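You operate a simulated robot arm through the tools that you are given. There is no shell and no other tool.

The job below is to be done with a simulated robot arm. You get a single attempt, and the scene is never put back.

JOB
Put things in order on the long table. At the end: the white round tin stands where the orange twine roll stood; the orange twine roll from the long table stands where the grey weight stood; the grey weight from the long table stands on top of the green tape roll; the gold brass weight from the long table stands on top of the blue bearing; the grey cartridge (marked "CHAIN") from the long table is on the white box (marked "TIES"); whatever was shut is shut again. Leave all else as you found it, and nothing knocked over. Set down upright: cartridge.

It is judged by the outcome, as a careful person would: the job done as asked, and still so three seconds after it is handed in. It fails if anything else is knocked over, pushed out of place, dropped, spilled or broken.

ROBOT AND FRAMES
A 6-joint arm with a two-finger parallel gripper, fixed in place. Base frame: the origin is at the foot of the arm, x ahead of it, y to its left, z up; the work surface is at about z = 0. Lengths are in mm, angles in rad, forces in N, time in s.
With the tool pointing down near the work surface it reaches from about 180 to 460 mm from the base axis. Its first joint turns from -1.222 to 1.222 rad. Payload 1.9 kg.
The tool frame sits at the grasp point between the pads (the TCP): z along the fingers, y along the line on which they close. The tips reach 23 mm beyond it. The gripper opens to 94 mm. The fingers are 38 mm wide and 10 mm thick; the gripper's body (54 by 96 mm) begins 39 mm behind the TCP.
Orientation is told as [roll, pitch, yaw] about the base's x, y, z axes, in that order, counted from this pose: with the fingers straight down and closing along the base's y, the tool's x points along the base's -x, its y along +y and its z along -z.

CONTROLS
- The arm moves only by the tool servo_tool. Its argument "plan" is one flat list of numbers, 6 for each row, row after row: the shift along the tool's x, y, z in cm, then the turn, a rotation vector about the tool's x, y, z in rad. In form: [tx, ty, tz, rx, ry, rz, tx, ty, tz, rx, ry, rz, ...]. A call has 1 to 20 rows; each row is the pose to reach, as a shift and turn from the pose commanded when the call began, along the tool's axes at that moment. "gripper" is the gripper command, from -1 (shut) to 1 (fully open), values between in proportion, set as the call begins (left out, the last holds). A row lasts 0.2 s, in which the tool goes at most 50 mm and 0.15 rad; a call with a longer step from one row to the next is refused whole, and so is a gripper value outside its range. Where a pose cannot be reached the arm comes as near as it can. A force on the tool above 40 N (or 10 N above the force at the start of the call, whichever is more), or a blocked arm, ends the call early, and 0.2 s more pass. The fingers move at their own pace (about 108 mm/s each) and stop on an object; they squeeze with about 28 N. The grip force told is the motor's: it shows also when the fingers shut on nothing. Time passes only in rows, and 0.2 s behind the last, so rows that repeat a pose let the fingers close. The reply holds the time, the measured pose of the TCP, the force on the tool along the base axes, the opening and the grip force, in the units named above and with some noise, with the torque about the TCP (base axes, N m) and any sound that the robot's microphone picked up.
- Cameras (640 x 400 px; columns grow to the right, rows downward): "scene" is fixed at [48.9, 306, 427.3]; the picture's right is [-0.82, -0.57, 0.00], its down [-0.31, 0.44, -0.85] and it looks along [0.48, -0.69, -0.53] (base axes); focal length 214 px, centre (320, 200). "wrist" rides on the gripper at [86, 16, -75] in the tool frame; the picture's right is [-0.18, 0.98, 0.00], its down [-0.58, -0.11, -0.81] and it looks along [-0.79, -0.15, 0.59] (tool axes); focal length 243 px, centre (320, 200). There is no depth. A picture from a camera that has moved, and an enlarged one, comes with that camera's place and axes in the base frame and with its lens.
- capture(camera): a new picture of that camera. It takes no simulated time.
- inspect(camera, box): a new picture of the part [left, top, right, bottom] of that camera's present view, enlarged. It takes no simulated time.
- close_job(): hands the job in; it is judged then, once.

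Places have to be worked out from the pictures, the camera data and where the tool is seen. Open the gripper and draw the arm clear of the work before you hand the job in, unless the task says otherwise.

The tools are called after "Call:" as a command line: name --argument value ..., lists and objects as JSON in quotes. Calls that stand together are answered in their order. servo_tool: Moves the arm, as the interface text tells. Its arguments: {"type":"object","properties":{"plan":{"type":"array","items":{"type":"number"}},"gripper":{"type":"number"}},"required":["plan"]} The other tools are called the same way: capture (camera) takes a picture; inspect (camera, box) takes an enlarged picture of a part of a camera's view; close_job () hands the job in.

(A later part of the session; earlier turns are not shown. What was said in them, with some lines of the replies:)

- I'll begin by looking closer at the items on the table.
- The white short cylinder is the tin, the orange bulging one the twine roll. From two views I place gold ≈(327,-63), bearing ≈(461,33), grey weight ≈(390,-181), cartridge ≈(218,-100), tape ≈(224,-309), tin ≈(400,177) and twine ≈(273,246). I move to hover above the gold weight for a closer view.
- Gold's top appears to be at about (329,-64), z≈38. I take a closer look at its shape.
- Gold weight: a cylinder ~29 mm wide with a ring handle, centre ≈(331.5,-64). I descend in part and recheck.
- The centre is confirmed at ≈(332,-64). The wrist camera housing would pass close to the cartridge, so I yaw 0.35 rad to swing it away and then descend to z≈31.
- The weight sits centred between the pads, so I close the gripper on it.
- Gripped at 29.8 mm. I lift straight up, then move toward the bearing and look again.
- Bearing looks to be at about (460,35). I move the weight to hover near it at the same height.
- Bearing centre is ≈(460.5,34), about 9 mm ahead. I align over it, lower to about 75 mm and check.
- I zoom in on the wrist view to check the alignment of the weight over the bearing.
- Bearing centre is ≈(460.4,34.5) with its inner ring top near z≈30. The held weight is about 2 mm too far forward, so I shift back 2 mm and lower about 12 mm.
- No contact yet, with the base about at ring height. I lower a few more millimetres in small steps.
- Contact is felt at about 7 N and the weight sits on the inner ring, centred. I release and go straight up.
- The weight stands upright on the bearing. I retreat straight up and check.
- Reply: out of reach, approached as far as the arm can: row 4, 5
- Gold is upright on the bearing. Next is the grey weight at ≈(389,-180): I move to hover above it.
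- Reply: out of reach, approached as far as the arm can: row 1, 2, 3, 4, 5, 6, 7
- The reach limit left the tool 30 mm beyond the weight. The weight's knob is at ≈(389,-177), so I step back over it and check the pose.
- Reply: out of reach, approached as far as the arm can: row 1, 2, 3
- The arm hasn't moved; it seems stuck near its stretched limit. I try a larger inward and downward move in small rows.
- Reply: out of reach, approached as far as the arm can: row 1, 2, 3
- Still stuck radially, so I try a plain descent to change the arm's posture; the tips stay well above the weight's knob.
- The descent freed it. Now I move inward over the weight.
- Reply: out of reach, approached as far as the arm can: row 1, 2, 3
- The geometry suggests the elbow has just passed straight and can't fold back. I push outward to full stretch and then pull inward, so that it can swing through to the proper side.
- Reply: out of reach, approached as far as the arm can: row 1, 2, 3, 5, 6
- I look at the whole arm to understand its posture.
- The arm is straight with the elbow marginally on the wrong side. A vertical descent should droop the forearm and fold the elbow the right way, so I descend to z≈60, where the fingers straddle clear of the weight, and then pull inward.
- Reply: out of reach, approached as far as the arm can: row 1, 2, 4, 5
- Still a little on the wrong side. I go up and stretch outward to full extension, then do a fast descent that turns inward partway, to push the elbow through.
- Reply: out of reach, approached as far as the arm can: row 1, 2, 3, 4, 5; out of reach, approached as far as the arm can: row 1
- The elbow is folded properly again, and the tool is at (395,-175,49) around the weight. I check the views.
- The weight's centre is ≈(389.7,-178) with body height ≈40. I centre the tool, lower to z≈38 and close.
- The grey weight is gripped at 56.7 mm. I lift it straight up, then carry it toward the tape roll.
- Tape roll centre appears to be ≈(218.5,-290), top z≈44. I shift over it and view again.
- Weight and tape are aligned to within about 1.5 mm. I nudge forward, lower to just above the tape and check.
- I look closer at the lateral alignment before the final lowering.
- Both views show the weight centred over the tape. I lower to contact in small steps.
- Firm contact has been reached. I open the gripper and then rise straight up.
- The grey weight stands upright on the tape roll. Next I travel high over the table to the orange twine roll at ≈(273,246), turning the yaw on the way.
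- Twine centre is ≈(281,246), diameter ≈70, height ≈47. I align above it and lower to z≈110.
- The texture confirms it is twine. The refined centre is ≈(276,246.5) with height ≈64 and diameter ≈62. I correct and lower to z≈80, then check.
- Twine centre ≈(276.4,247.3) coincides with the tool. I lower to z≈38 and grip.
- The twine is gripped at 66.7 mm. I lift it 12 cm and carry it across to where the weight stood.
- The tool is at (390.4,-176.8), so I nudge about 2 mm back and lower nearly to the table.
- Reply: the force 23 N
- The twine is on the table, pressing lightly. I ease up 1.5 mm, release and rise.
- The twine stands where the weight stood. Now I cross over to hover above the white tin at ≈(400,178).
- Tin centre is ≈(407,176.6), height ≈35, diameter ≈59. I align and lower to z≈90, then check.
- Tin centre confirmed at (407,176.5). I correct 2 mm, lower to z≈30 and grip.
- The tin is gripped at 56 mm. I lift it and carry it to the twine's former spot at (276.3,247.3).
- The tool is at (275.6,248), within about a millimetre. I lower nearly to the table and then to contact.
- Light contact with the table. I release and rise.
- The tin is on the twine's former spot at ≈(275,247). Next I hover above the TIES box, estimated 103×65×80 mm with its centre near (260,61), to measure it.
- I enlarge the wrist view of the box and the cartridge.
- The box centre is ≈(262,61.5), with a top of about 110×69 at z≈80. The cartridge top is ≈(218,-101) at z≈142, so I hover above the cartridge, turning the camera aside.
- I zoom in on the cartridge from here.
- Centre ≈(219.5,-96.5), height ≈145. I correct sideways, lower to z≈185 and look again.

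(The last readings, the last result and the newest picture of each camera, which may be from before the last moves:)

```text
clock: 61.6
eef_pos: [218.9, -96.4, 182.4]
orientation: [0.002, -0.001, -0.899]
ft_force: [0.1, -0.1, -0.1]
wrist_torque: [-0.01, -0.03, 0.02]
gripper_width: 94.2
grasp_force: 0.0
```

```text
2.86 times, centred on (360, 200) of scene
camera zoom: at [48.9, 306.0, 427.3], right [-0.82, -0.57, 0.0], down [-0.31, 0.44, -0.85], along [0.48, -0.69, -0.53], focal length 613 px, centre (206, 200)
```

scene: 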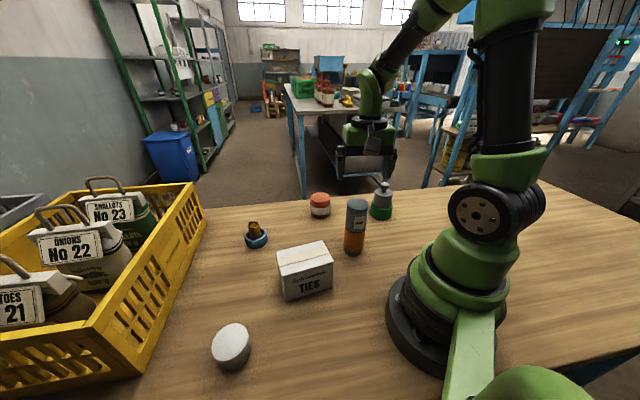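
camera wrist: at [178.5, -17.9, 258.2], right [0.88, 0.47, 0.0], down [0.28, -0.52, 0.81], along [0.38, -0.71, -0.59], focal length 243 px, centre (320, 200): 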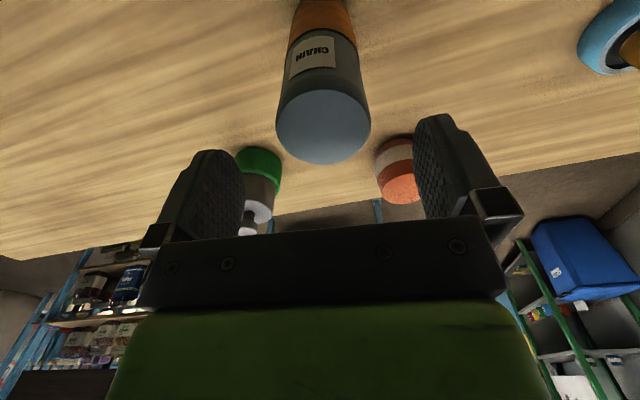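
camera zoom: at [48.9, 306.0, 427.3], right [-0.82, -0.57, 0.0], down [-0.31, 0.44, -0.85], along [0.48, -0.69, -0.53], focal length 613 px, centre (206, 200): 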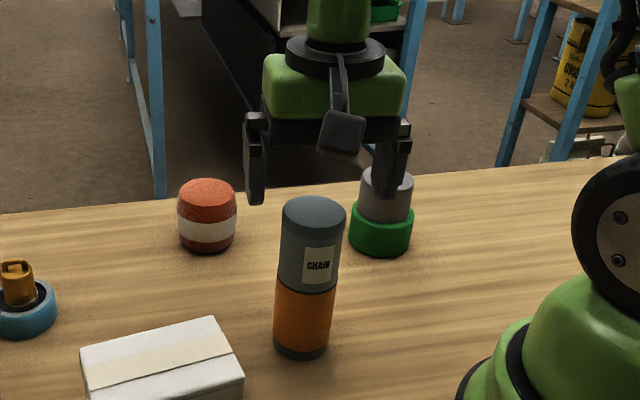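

The cartridge is well centred between the open fingers. I lower to z≈115 and grip its upper part.

Call:
servo_tool --plan '[-0.15, 0.2, 2, 0, 0, 0, -0.15, 0.2, 4.5, 0, 0, 0, -0.15, 0.2, 6.6, 0, 0, 0, -0.15, 0.2, 6.6, 0, 0, 0]'

Call:
capture --camera "wrist"

Call:
inspect --camera "scene" --box '[290, 130, 430, 270]'

```text
clock: 62.6
eef_pos: [223.9, -95.3, 117.2]
orientation: [0.002, 0.001, -0.899]
ft_force: [-0.1, 0.1, 0.7]
wrist_torque: [-0.01, -0.02, 0.02]
gripper_width: 93.9
grasp_force: 0.0
```

```text
taken
camera wrist: at [182.4, -18.0, 192.5], right [0.88, 0.47, 0.0], down [0.28, -0.52, 0.81], along [0.38, -0.71, -0.59], focal length 243 px, centre (320, 200)
```

wrist: 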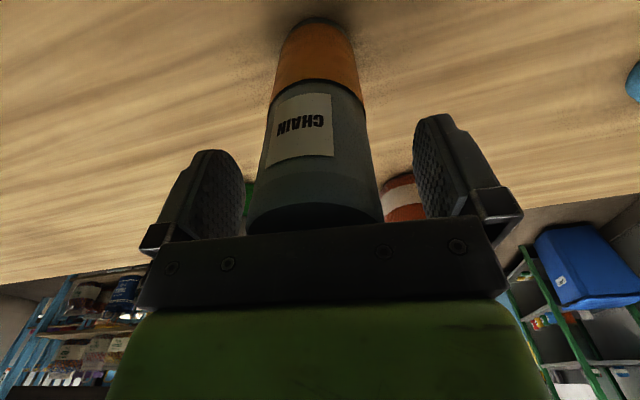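

```text
2.86 times, centred on (360, 200) of scene
camera zoom: at [48.9, 306.0, 427.3], right [-0.82, -0.57, 0.0], down [-0.31, 0.44, -0.85], along [0.48, -0.69, -0.53], focal length 613 px, centre (206, 200)
```

zoom: 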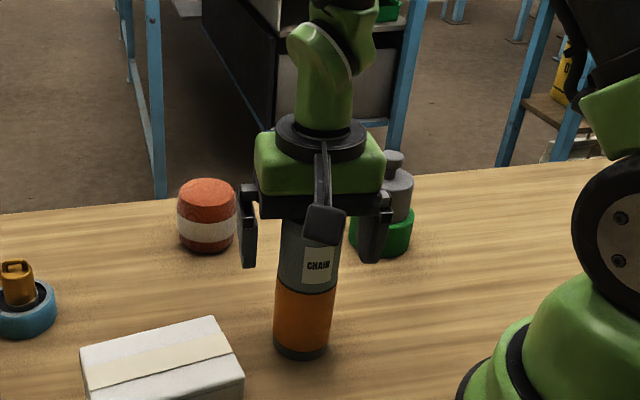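

Centred well; I close on the cartridge.

Call:
servo_tool --plan '[0, 0, 0, 0, 0, 0, 0, 0, 0, 0, 0, 0, 0, 0, 0, 0, 0, 0]' --gripper -1

Call:
capture --camera "wrist"

```text
clock: 63.4
eef_pos: [222.5, -96.3, 116.9]
orientation: [0.001, 0.002, -0.9]
ft_force: [-2.1, -1.9, 4.3]
wrist_torque: [-0.28, 0.38, 0.0]
gripper_width: 51.6
grasp_force: 28.7
```

```text
taken
camera wrist: at [182.4, -18.1, 192.7], right [0.88, 0.47, 0.0], down [0.28, -0.52, 0.81], along [0.38, -0.71, -0.59], focal length 243 px, centre (320, 200)
```

wrist: 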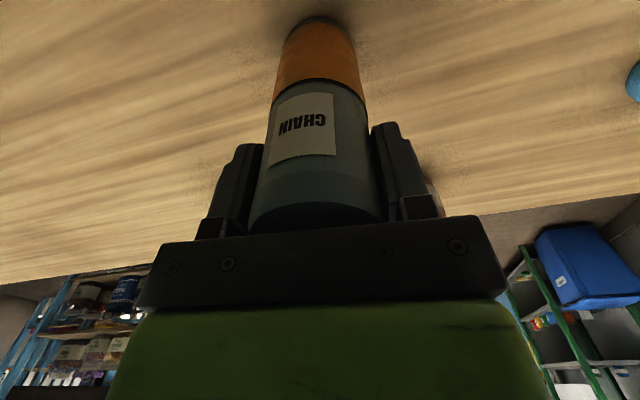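

Gripped at 51.6 mm. I lift it straight up 12 cm.

Call:
servo_tool --plan '[0, 0, -1.5, 0, 0, 0, 0, 0, -4, 0, 0, 0, 0, 0, -7, 0, 0, 0, 0, 0, -10, 0, 0, 0, 0, 0, -12, 0, 0, 0, 0, 0, -12, 0, 0, 0]'

Call:
capture --camera "wrist"

Call:
capture --camera "scene"

```text
clock: 64.8
eef_pos: [222.1, -97.8, 238.3]
orientation: [0.001, 0.0, -0.901]
ft_force: [-0.3, 0.2, -3.5]
wrist_torque: [0.02, -0.01, -0.04]
gripper_width: 51.3
grasp_force: 28.2
```

```text
taken
camera wrist: at [181.2, -19.4, 313.3], right [0.88, 0.47, 0.0], down [0.28, -0.52, 0.81], along [0.38, -0.71, -0.59], focal length 243 px, centre (320, 200)
```

wrist: 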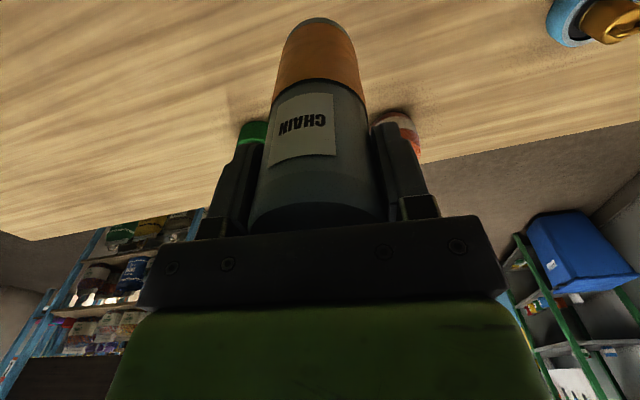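

```text
taken
```

scene: 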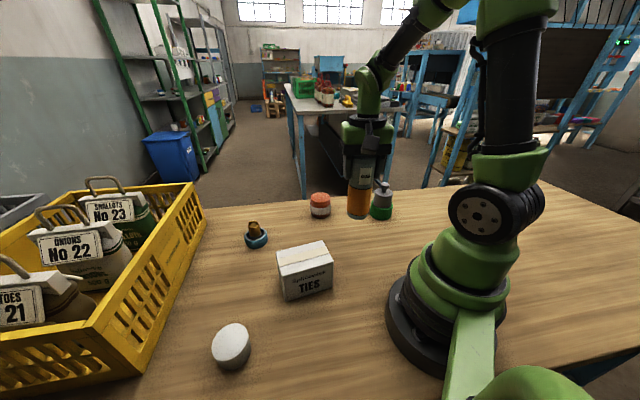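

The cartridge hangs upright. I carry it over the box centre, turning back to yaw 0.

Call:
servo_tool --plan '[1.38, 1.89, 0, 0, 0, -0.128, 2.77, 3.77, 0, 0, 0, -0.257, 4.15, 5.66, 0, 0, 0, -0.386, 5.53, 7.54, 0, 0, 0, -0.514, 6.92, 9.43, 0, 0, 0, -0.643, 8.3, 11.3, 0, 0, 0, -0.771, 9.68, 13.2, 0, 0, 0, -0.9, 9.68, 13.2, 0, 0, 0, -0.9]'

Call:
capture --camera "wrist"

Call:
inspect --camera "scene" --box '[230, 140, 390, 310]'

```text
clock: 66.6
eef_pos: [263.7, 62.0, 238.0]
orientation: [0.002, 0.0, 0.003]
ft_force: [0.0, 0.3, -2.7]
wrist_torque: [-0.01, 0.01, -0.02]
gripper_width: 51.3
grasp_force: 27.8
```

```text
taken
camera wrist: at [177.9, 76.8, 313.3], right [0.18, 0.98, 0.0], down [0.58, -0.11, 0.81], along [0.79, -0.14, -0.59], focal length 243 px, centre (320, 200)
```

wrist: 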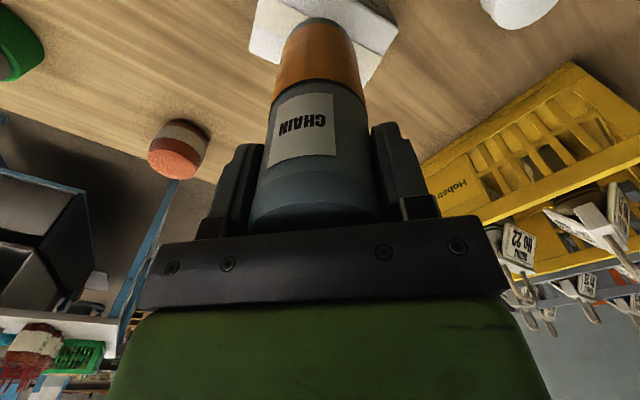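

```text
2.35 times, centred on (310, 225) of scene
camera zoom: at [48.9, 306.0, 427.3], right [-0.82, -0.57, 0.0], down [-0.31, 0.44, -0.85], along [0.48, -0.69, -0.53], focal length 505 px, centre (344, 141)
```

zoom: 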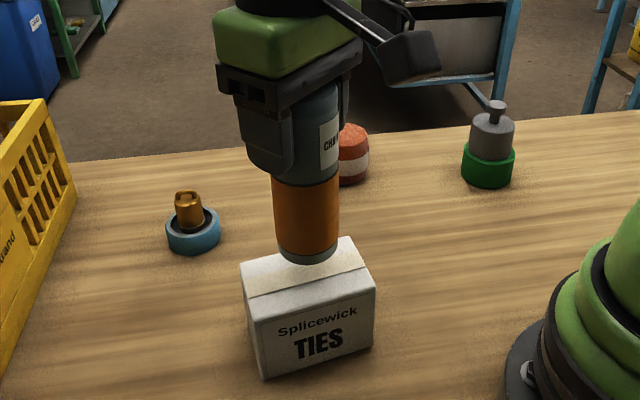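

Nearly above the box centre. I lower 3 cm and check from both cameras.

Call:
servo_tool --plan '[-0.12, 0.05, 1, 0, 0, 0, -0.12, 0.05, 2, 0, 0, 0, -0.12, 0.05, 3.0, 0, 0, 0, -0.12, 0.05, 3.0, 0, 0, 0]'

Call:
inspect --camera "wrist" --box '[220, 0, 420, 125]'

Call:
inspect --camera "scene" --box '[260, 220, 360, 310]'

```text
clock: 67.6
eef_pos: [266.0, 62.2, 209.4]
orientation: [0.001, 0.0, 0.003]
ft_force: [-0.6, -0.5, -3.1]
wrist_torque: [0.02, -0.03, -0.01]
gripper_width: 51.5
grasp_force: 28.0
```

```text
3.20 times, centred on (320, 62) of wrist
camera zoom: at [180.4, 78.0, 283.5], right [0.18, 0.98, 0.0], down [0.58, -0.11, 0.81], along [0.79, -0.15, -0.59], focal length 776 px, centre (320, 640)
```

zoom: 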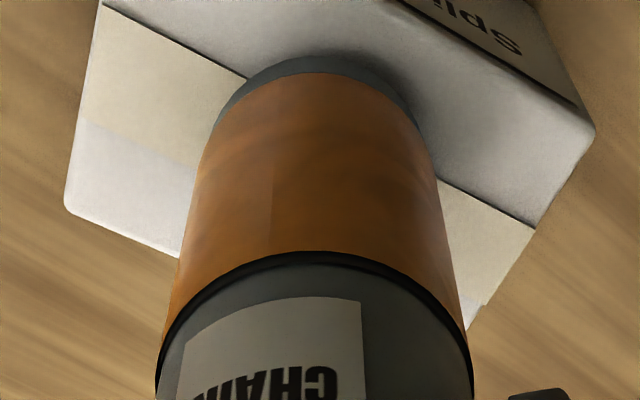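

```text
4.44 times, centred on (310, 265) of scene
camera zoom: at [48.9, 306.0, 427.3], right [-0.82, -0.57, 0.0], down [-0.31, 0.44, -0.85], along [0.48, -0.69, -0.53], focal length 953 px, centre (364, -89)
```

zoom: 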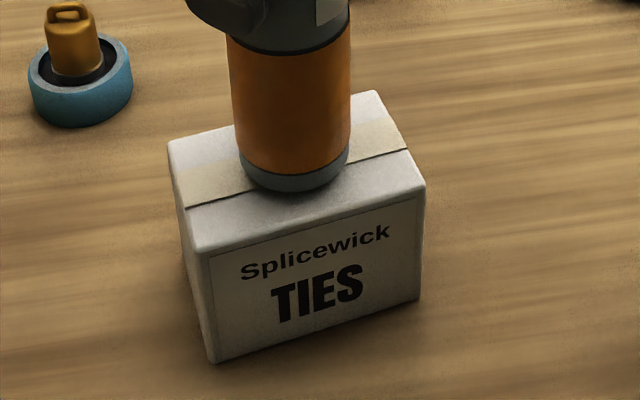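

The cartridge and box centre agree within about 1–2 mm in both views. I lower in small steps until contact.

Call:
servo_tool --plan '[0, 0, 0.3, 0, 0, 0, 0, 0, 0.6, 0, 0, 0, 0, 0, 0.8, 0, 0, 0, 0, 0, 0.8, 0, 0, 0]'

Call:
inspect --camera "scene" --box '[260, 220, 360, 310]'

```text
clock: 68.6
eef_pos: [266.8, 61.7, 200.2]
orientation: [0.004, -0.003, 0.002]
ft_force: [1.3, 4.4, 23.3]
wrist_torque: [0.1, -0.06, -0.13]
gripper_width: 51.3
grasp_force: 28.3
```

```text
4.44 times, centred on (310, 265) of scene
camera zoom: at [48.8, 306.0, 427.4], right [-0.82, -0.57, 0.0], down [-0.31, 0.44, -0.85], along [0.48, -0.69, -0.53], focal length 953 px, centre (364, -89)
```

zoom: 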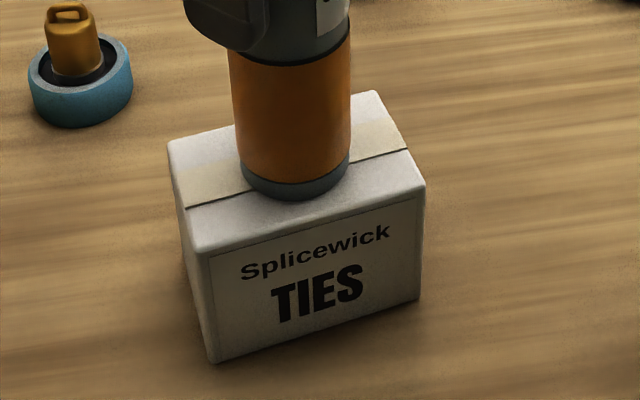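

Contact has been made with the cartridge centred on the box. I ease up about 2 mm, then open.

Call:
servo_tool --plan '[0, 0, -0.2, 0, 0, 0, 0, 0, -0.2, 0, 0, 0]'

Call:
inspect --camera "wrist" --box '[220, 0, 420, 125]'

```text
clock: 69.2
eef_pos: [265.2, 61.0, 202.6]
orientation: [0.001, 0.002, 0.002]
ft_force: [0.5, -0.2, -3.6]
wrist_torque: [0.03, -0.03, -0.03]
gripper_width: 51.4
grasp_force: 28.0
```

```text
3.20 times, centred on (320, 62) of wrist
camera zoom: at [179.9, 77.2, 277.1], right [0.18, 0.98, 0.0], down [0.58, -0.11, 0.81], along [0.79, -0.15, -0.59], focal length 776 px, centre (320, 640)
```

zoom: 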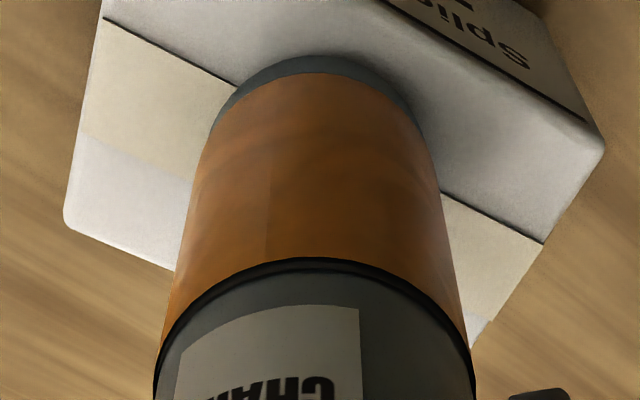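

That lifted it just off again, so I lower about 1.3 mm for a gentle contact before releasing.

Call:
servo_tool --plan '[0, 0, 0.08, 0, 0, 0, 0, 0, 0.13, 0, 0, 0, 0, 0, 0.13, 0, 0, 0]'

```text
clock: 70.0
eef_pos: [267.2, 61.3, 201.1]
orientation: [0.001, 0.0, 0.002]
ft_force: [0.0, 0.0, -3.4]
wrist_torque: [0.0, 0.0, 0.04]
gripper_width: 51.5
grasp_force: 28.2
```

Call:
servo_tool --plan '[0, 0, 0.04, 0, 0, 0, 0, 0, 0.08, 0, 0, 0, 0, 0, 0.08, 0, 0, 0]'

```text
clock: 70.8
eef_pos: [266.3, 61.3, 199.9]
orientation: [0.002, 0.001, 0.002]
ft_force: [-0.2, 0.3, -1.5]
wrist_torque: [0.01, 0.01, 0.0]
gripper_width: 51.4
grasp_force: 27.6
```

The base is just touching, since about 2 N of the weight is unloaded. I add 0.4 mm and release.

Call:
servo_tool --plan '[0, 0, 0.04, 0, 0, 0, 0, 0, 0.04, 0, 0, 0]'

Call:
servo_tool --plan '[0, 0, 0, 0, 0, 0, 0, 0, 0, 0, 0, 0]' --gripper 1

Call:
capture --camera "wrist"

Call:
inspect --camera "scene" --box '[230, 140, 390, 310]'

```text
clock: 71.4
eef_pos: [266.0, 60.6, 200.7]
orientation: [0.001, 0.0, 0.001]
ft_force: [-4.8, -0.7, 15.0]
wrist_torque: [-0.28, 0.32, -0.07]
gripper_width: 51.5
grasp_force: 28.6
```

```text
clock: 72.0
eef_pos: [266.3, 62.1, 200.5]
orientation: [0.003, 0.002, 0.002]
ft_force: [0.3, -0.2, -0.8]
wrist_torque: [0.01, 0.03, -0.04]
gripper_width: 93.8
grasp_force: 0.1
```

```text
taken
camera wrist: at [180.5, 77.9, 275.0], right [0.18, 0.98, 0.0], down [0.58, -0.11, 0.81], along [0.79, -0.15, -0.59], focal length 243 px, centre (320, 200)
```

wrist: 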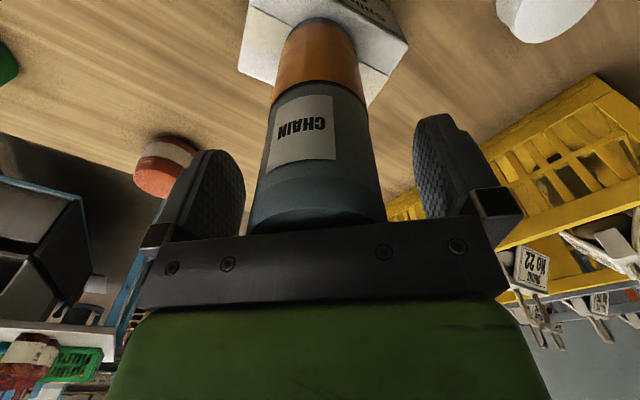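

```text
2.35 times, centred on (310, 225) of scene
camera zoom: at [48.9, 306.0, 427.3], right [-0.82, -0.57, 0.0], down [-0.31, 0.44, -0.85], along [0.48, -0.69, -0.53], focal length 505 px, centre (344, 141)
```

zoom: 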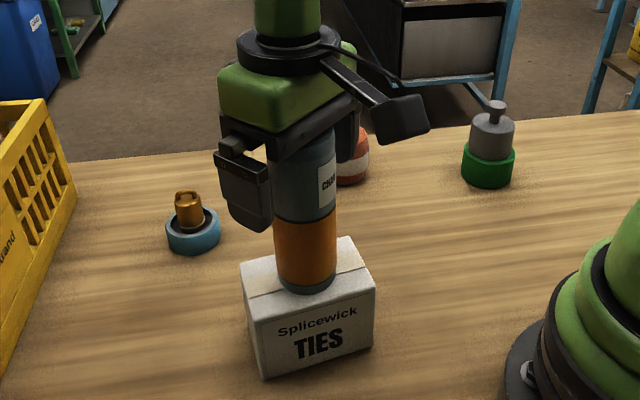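

The cartridge stands upright on the box and the gripper is open. I rise straight up, clear of it.

Call:
servo_tool --plan '[0, 0, -2, 0, 0, 0, 0, 0, -5, 0, 0, 0, 0, 0, -9, 0, 0, 0, 0, 0, -13, 0, 0, 0, 0, 0, -13, 0, 0, 0]'

Call:
capture --camera "wrist"

Call:
capture --camera "scene"

Call:
inspect --camera "scene" --box '[190, 170, 420, 380]'

```text
clock: 73.2
eef_pos: [265.1, 58.1, 332.9]
orientation: [0.001, -0.002, 0.001]
ft_force: [0.6, -0.3, -0.1]
wrist_torque: [0.0, 0.02, -0.01]
gripper_width: 93.9
grasp_force: 0.2
```

```text
taken
camera wrist: at [179.7, 73.7, 407.4], right [0.18, 0.98, 0.0], down [0.58, -0.11, 0.81], along [0.79, -0.15, -0.59], focal length 243 px, centre (320, 200)
```

wrist: 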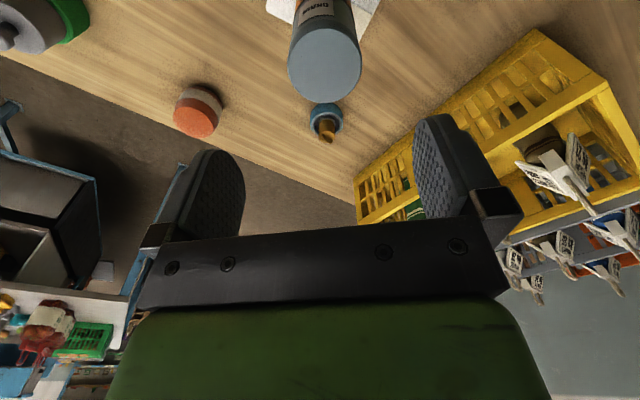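

```text
taken
```

scene: 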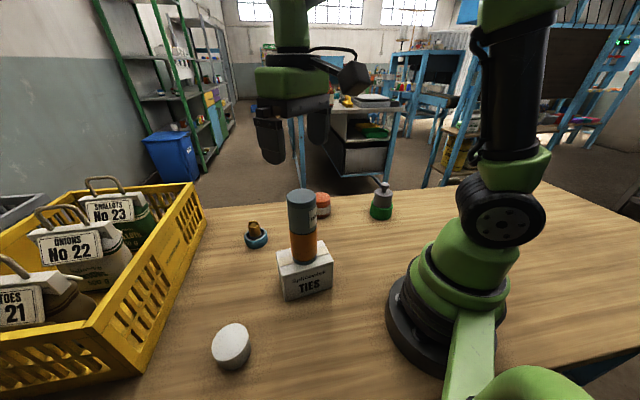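

```text
1.90 times, centred on (305, 275) of scene
camera zoom: at [48.9, 306.0, 427.3], right [-0.82, -0.57, 0.0], down [-0.31, 0.44, -0.85], along [0.48, -0.69, -0.53], focal length 408 px, centre (349, 57)
```

zoom: 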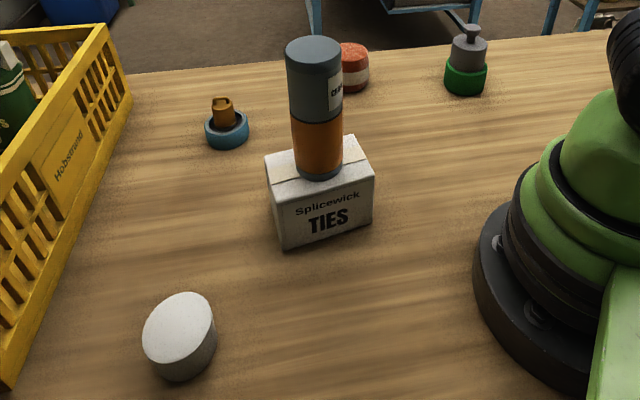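

Everything is upright and in place: tin on the twine's spot, twine on the weight's spot, grey weight on the tape, gold weight on the bearing and cartridge on the TIES box. The box hasn't moved, I opened nothing that was shut, and the gripper is open and clear, so I hand the job in.

Call:
close_job

```text
The job is handed in.
```

I finished the job and handed it in. The last pictures, taken before hand-in, show everything upright and in place.

| Item | Where it is now |
|---|---|
| White round tin | On the orange twine roll's old spot, within about 2 mm by my estimate |
| Orange twine roll | On the grey weight's old spot, within a few millimetres |
| Grey weight | On top of the green tape roll, centred |
| Gold brass weight | On top of the blue bearing, sitting on its inner ring |
| Grey "CHAIN" cartridge | Upright in the middle of the white "TIES" box |

- **Shut items:** I opened nothing, so there was nothing to shut again.
- **Other objects:** I saw nothing else knocked or moved. The box, bearing, tape roll and yellow crate look as they did at the start.
- **Arm trouble:** the arm got stuck at full stretch near the grey weight. I worked it free without touching anything.
- **Arm at the end:** the gripper is open and well above the work.
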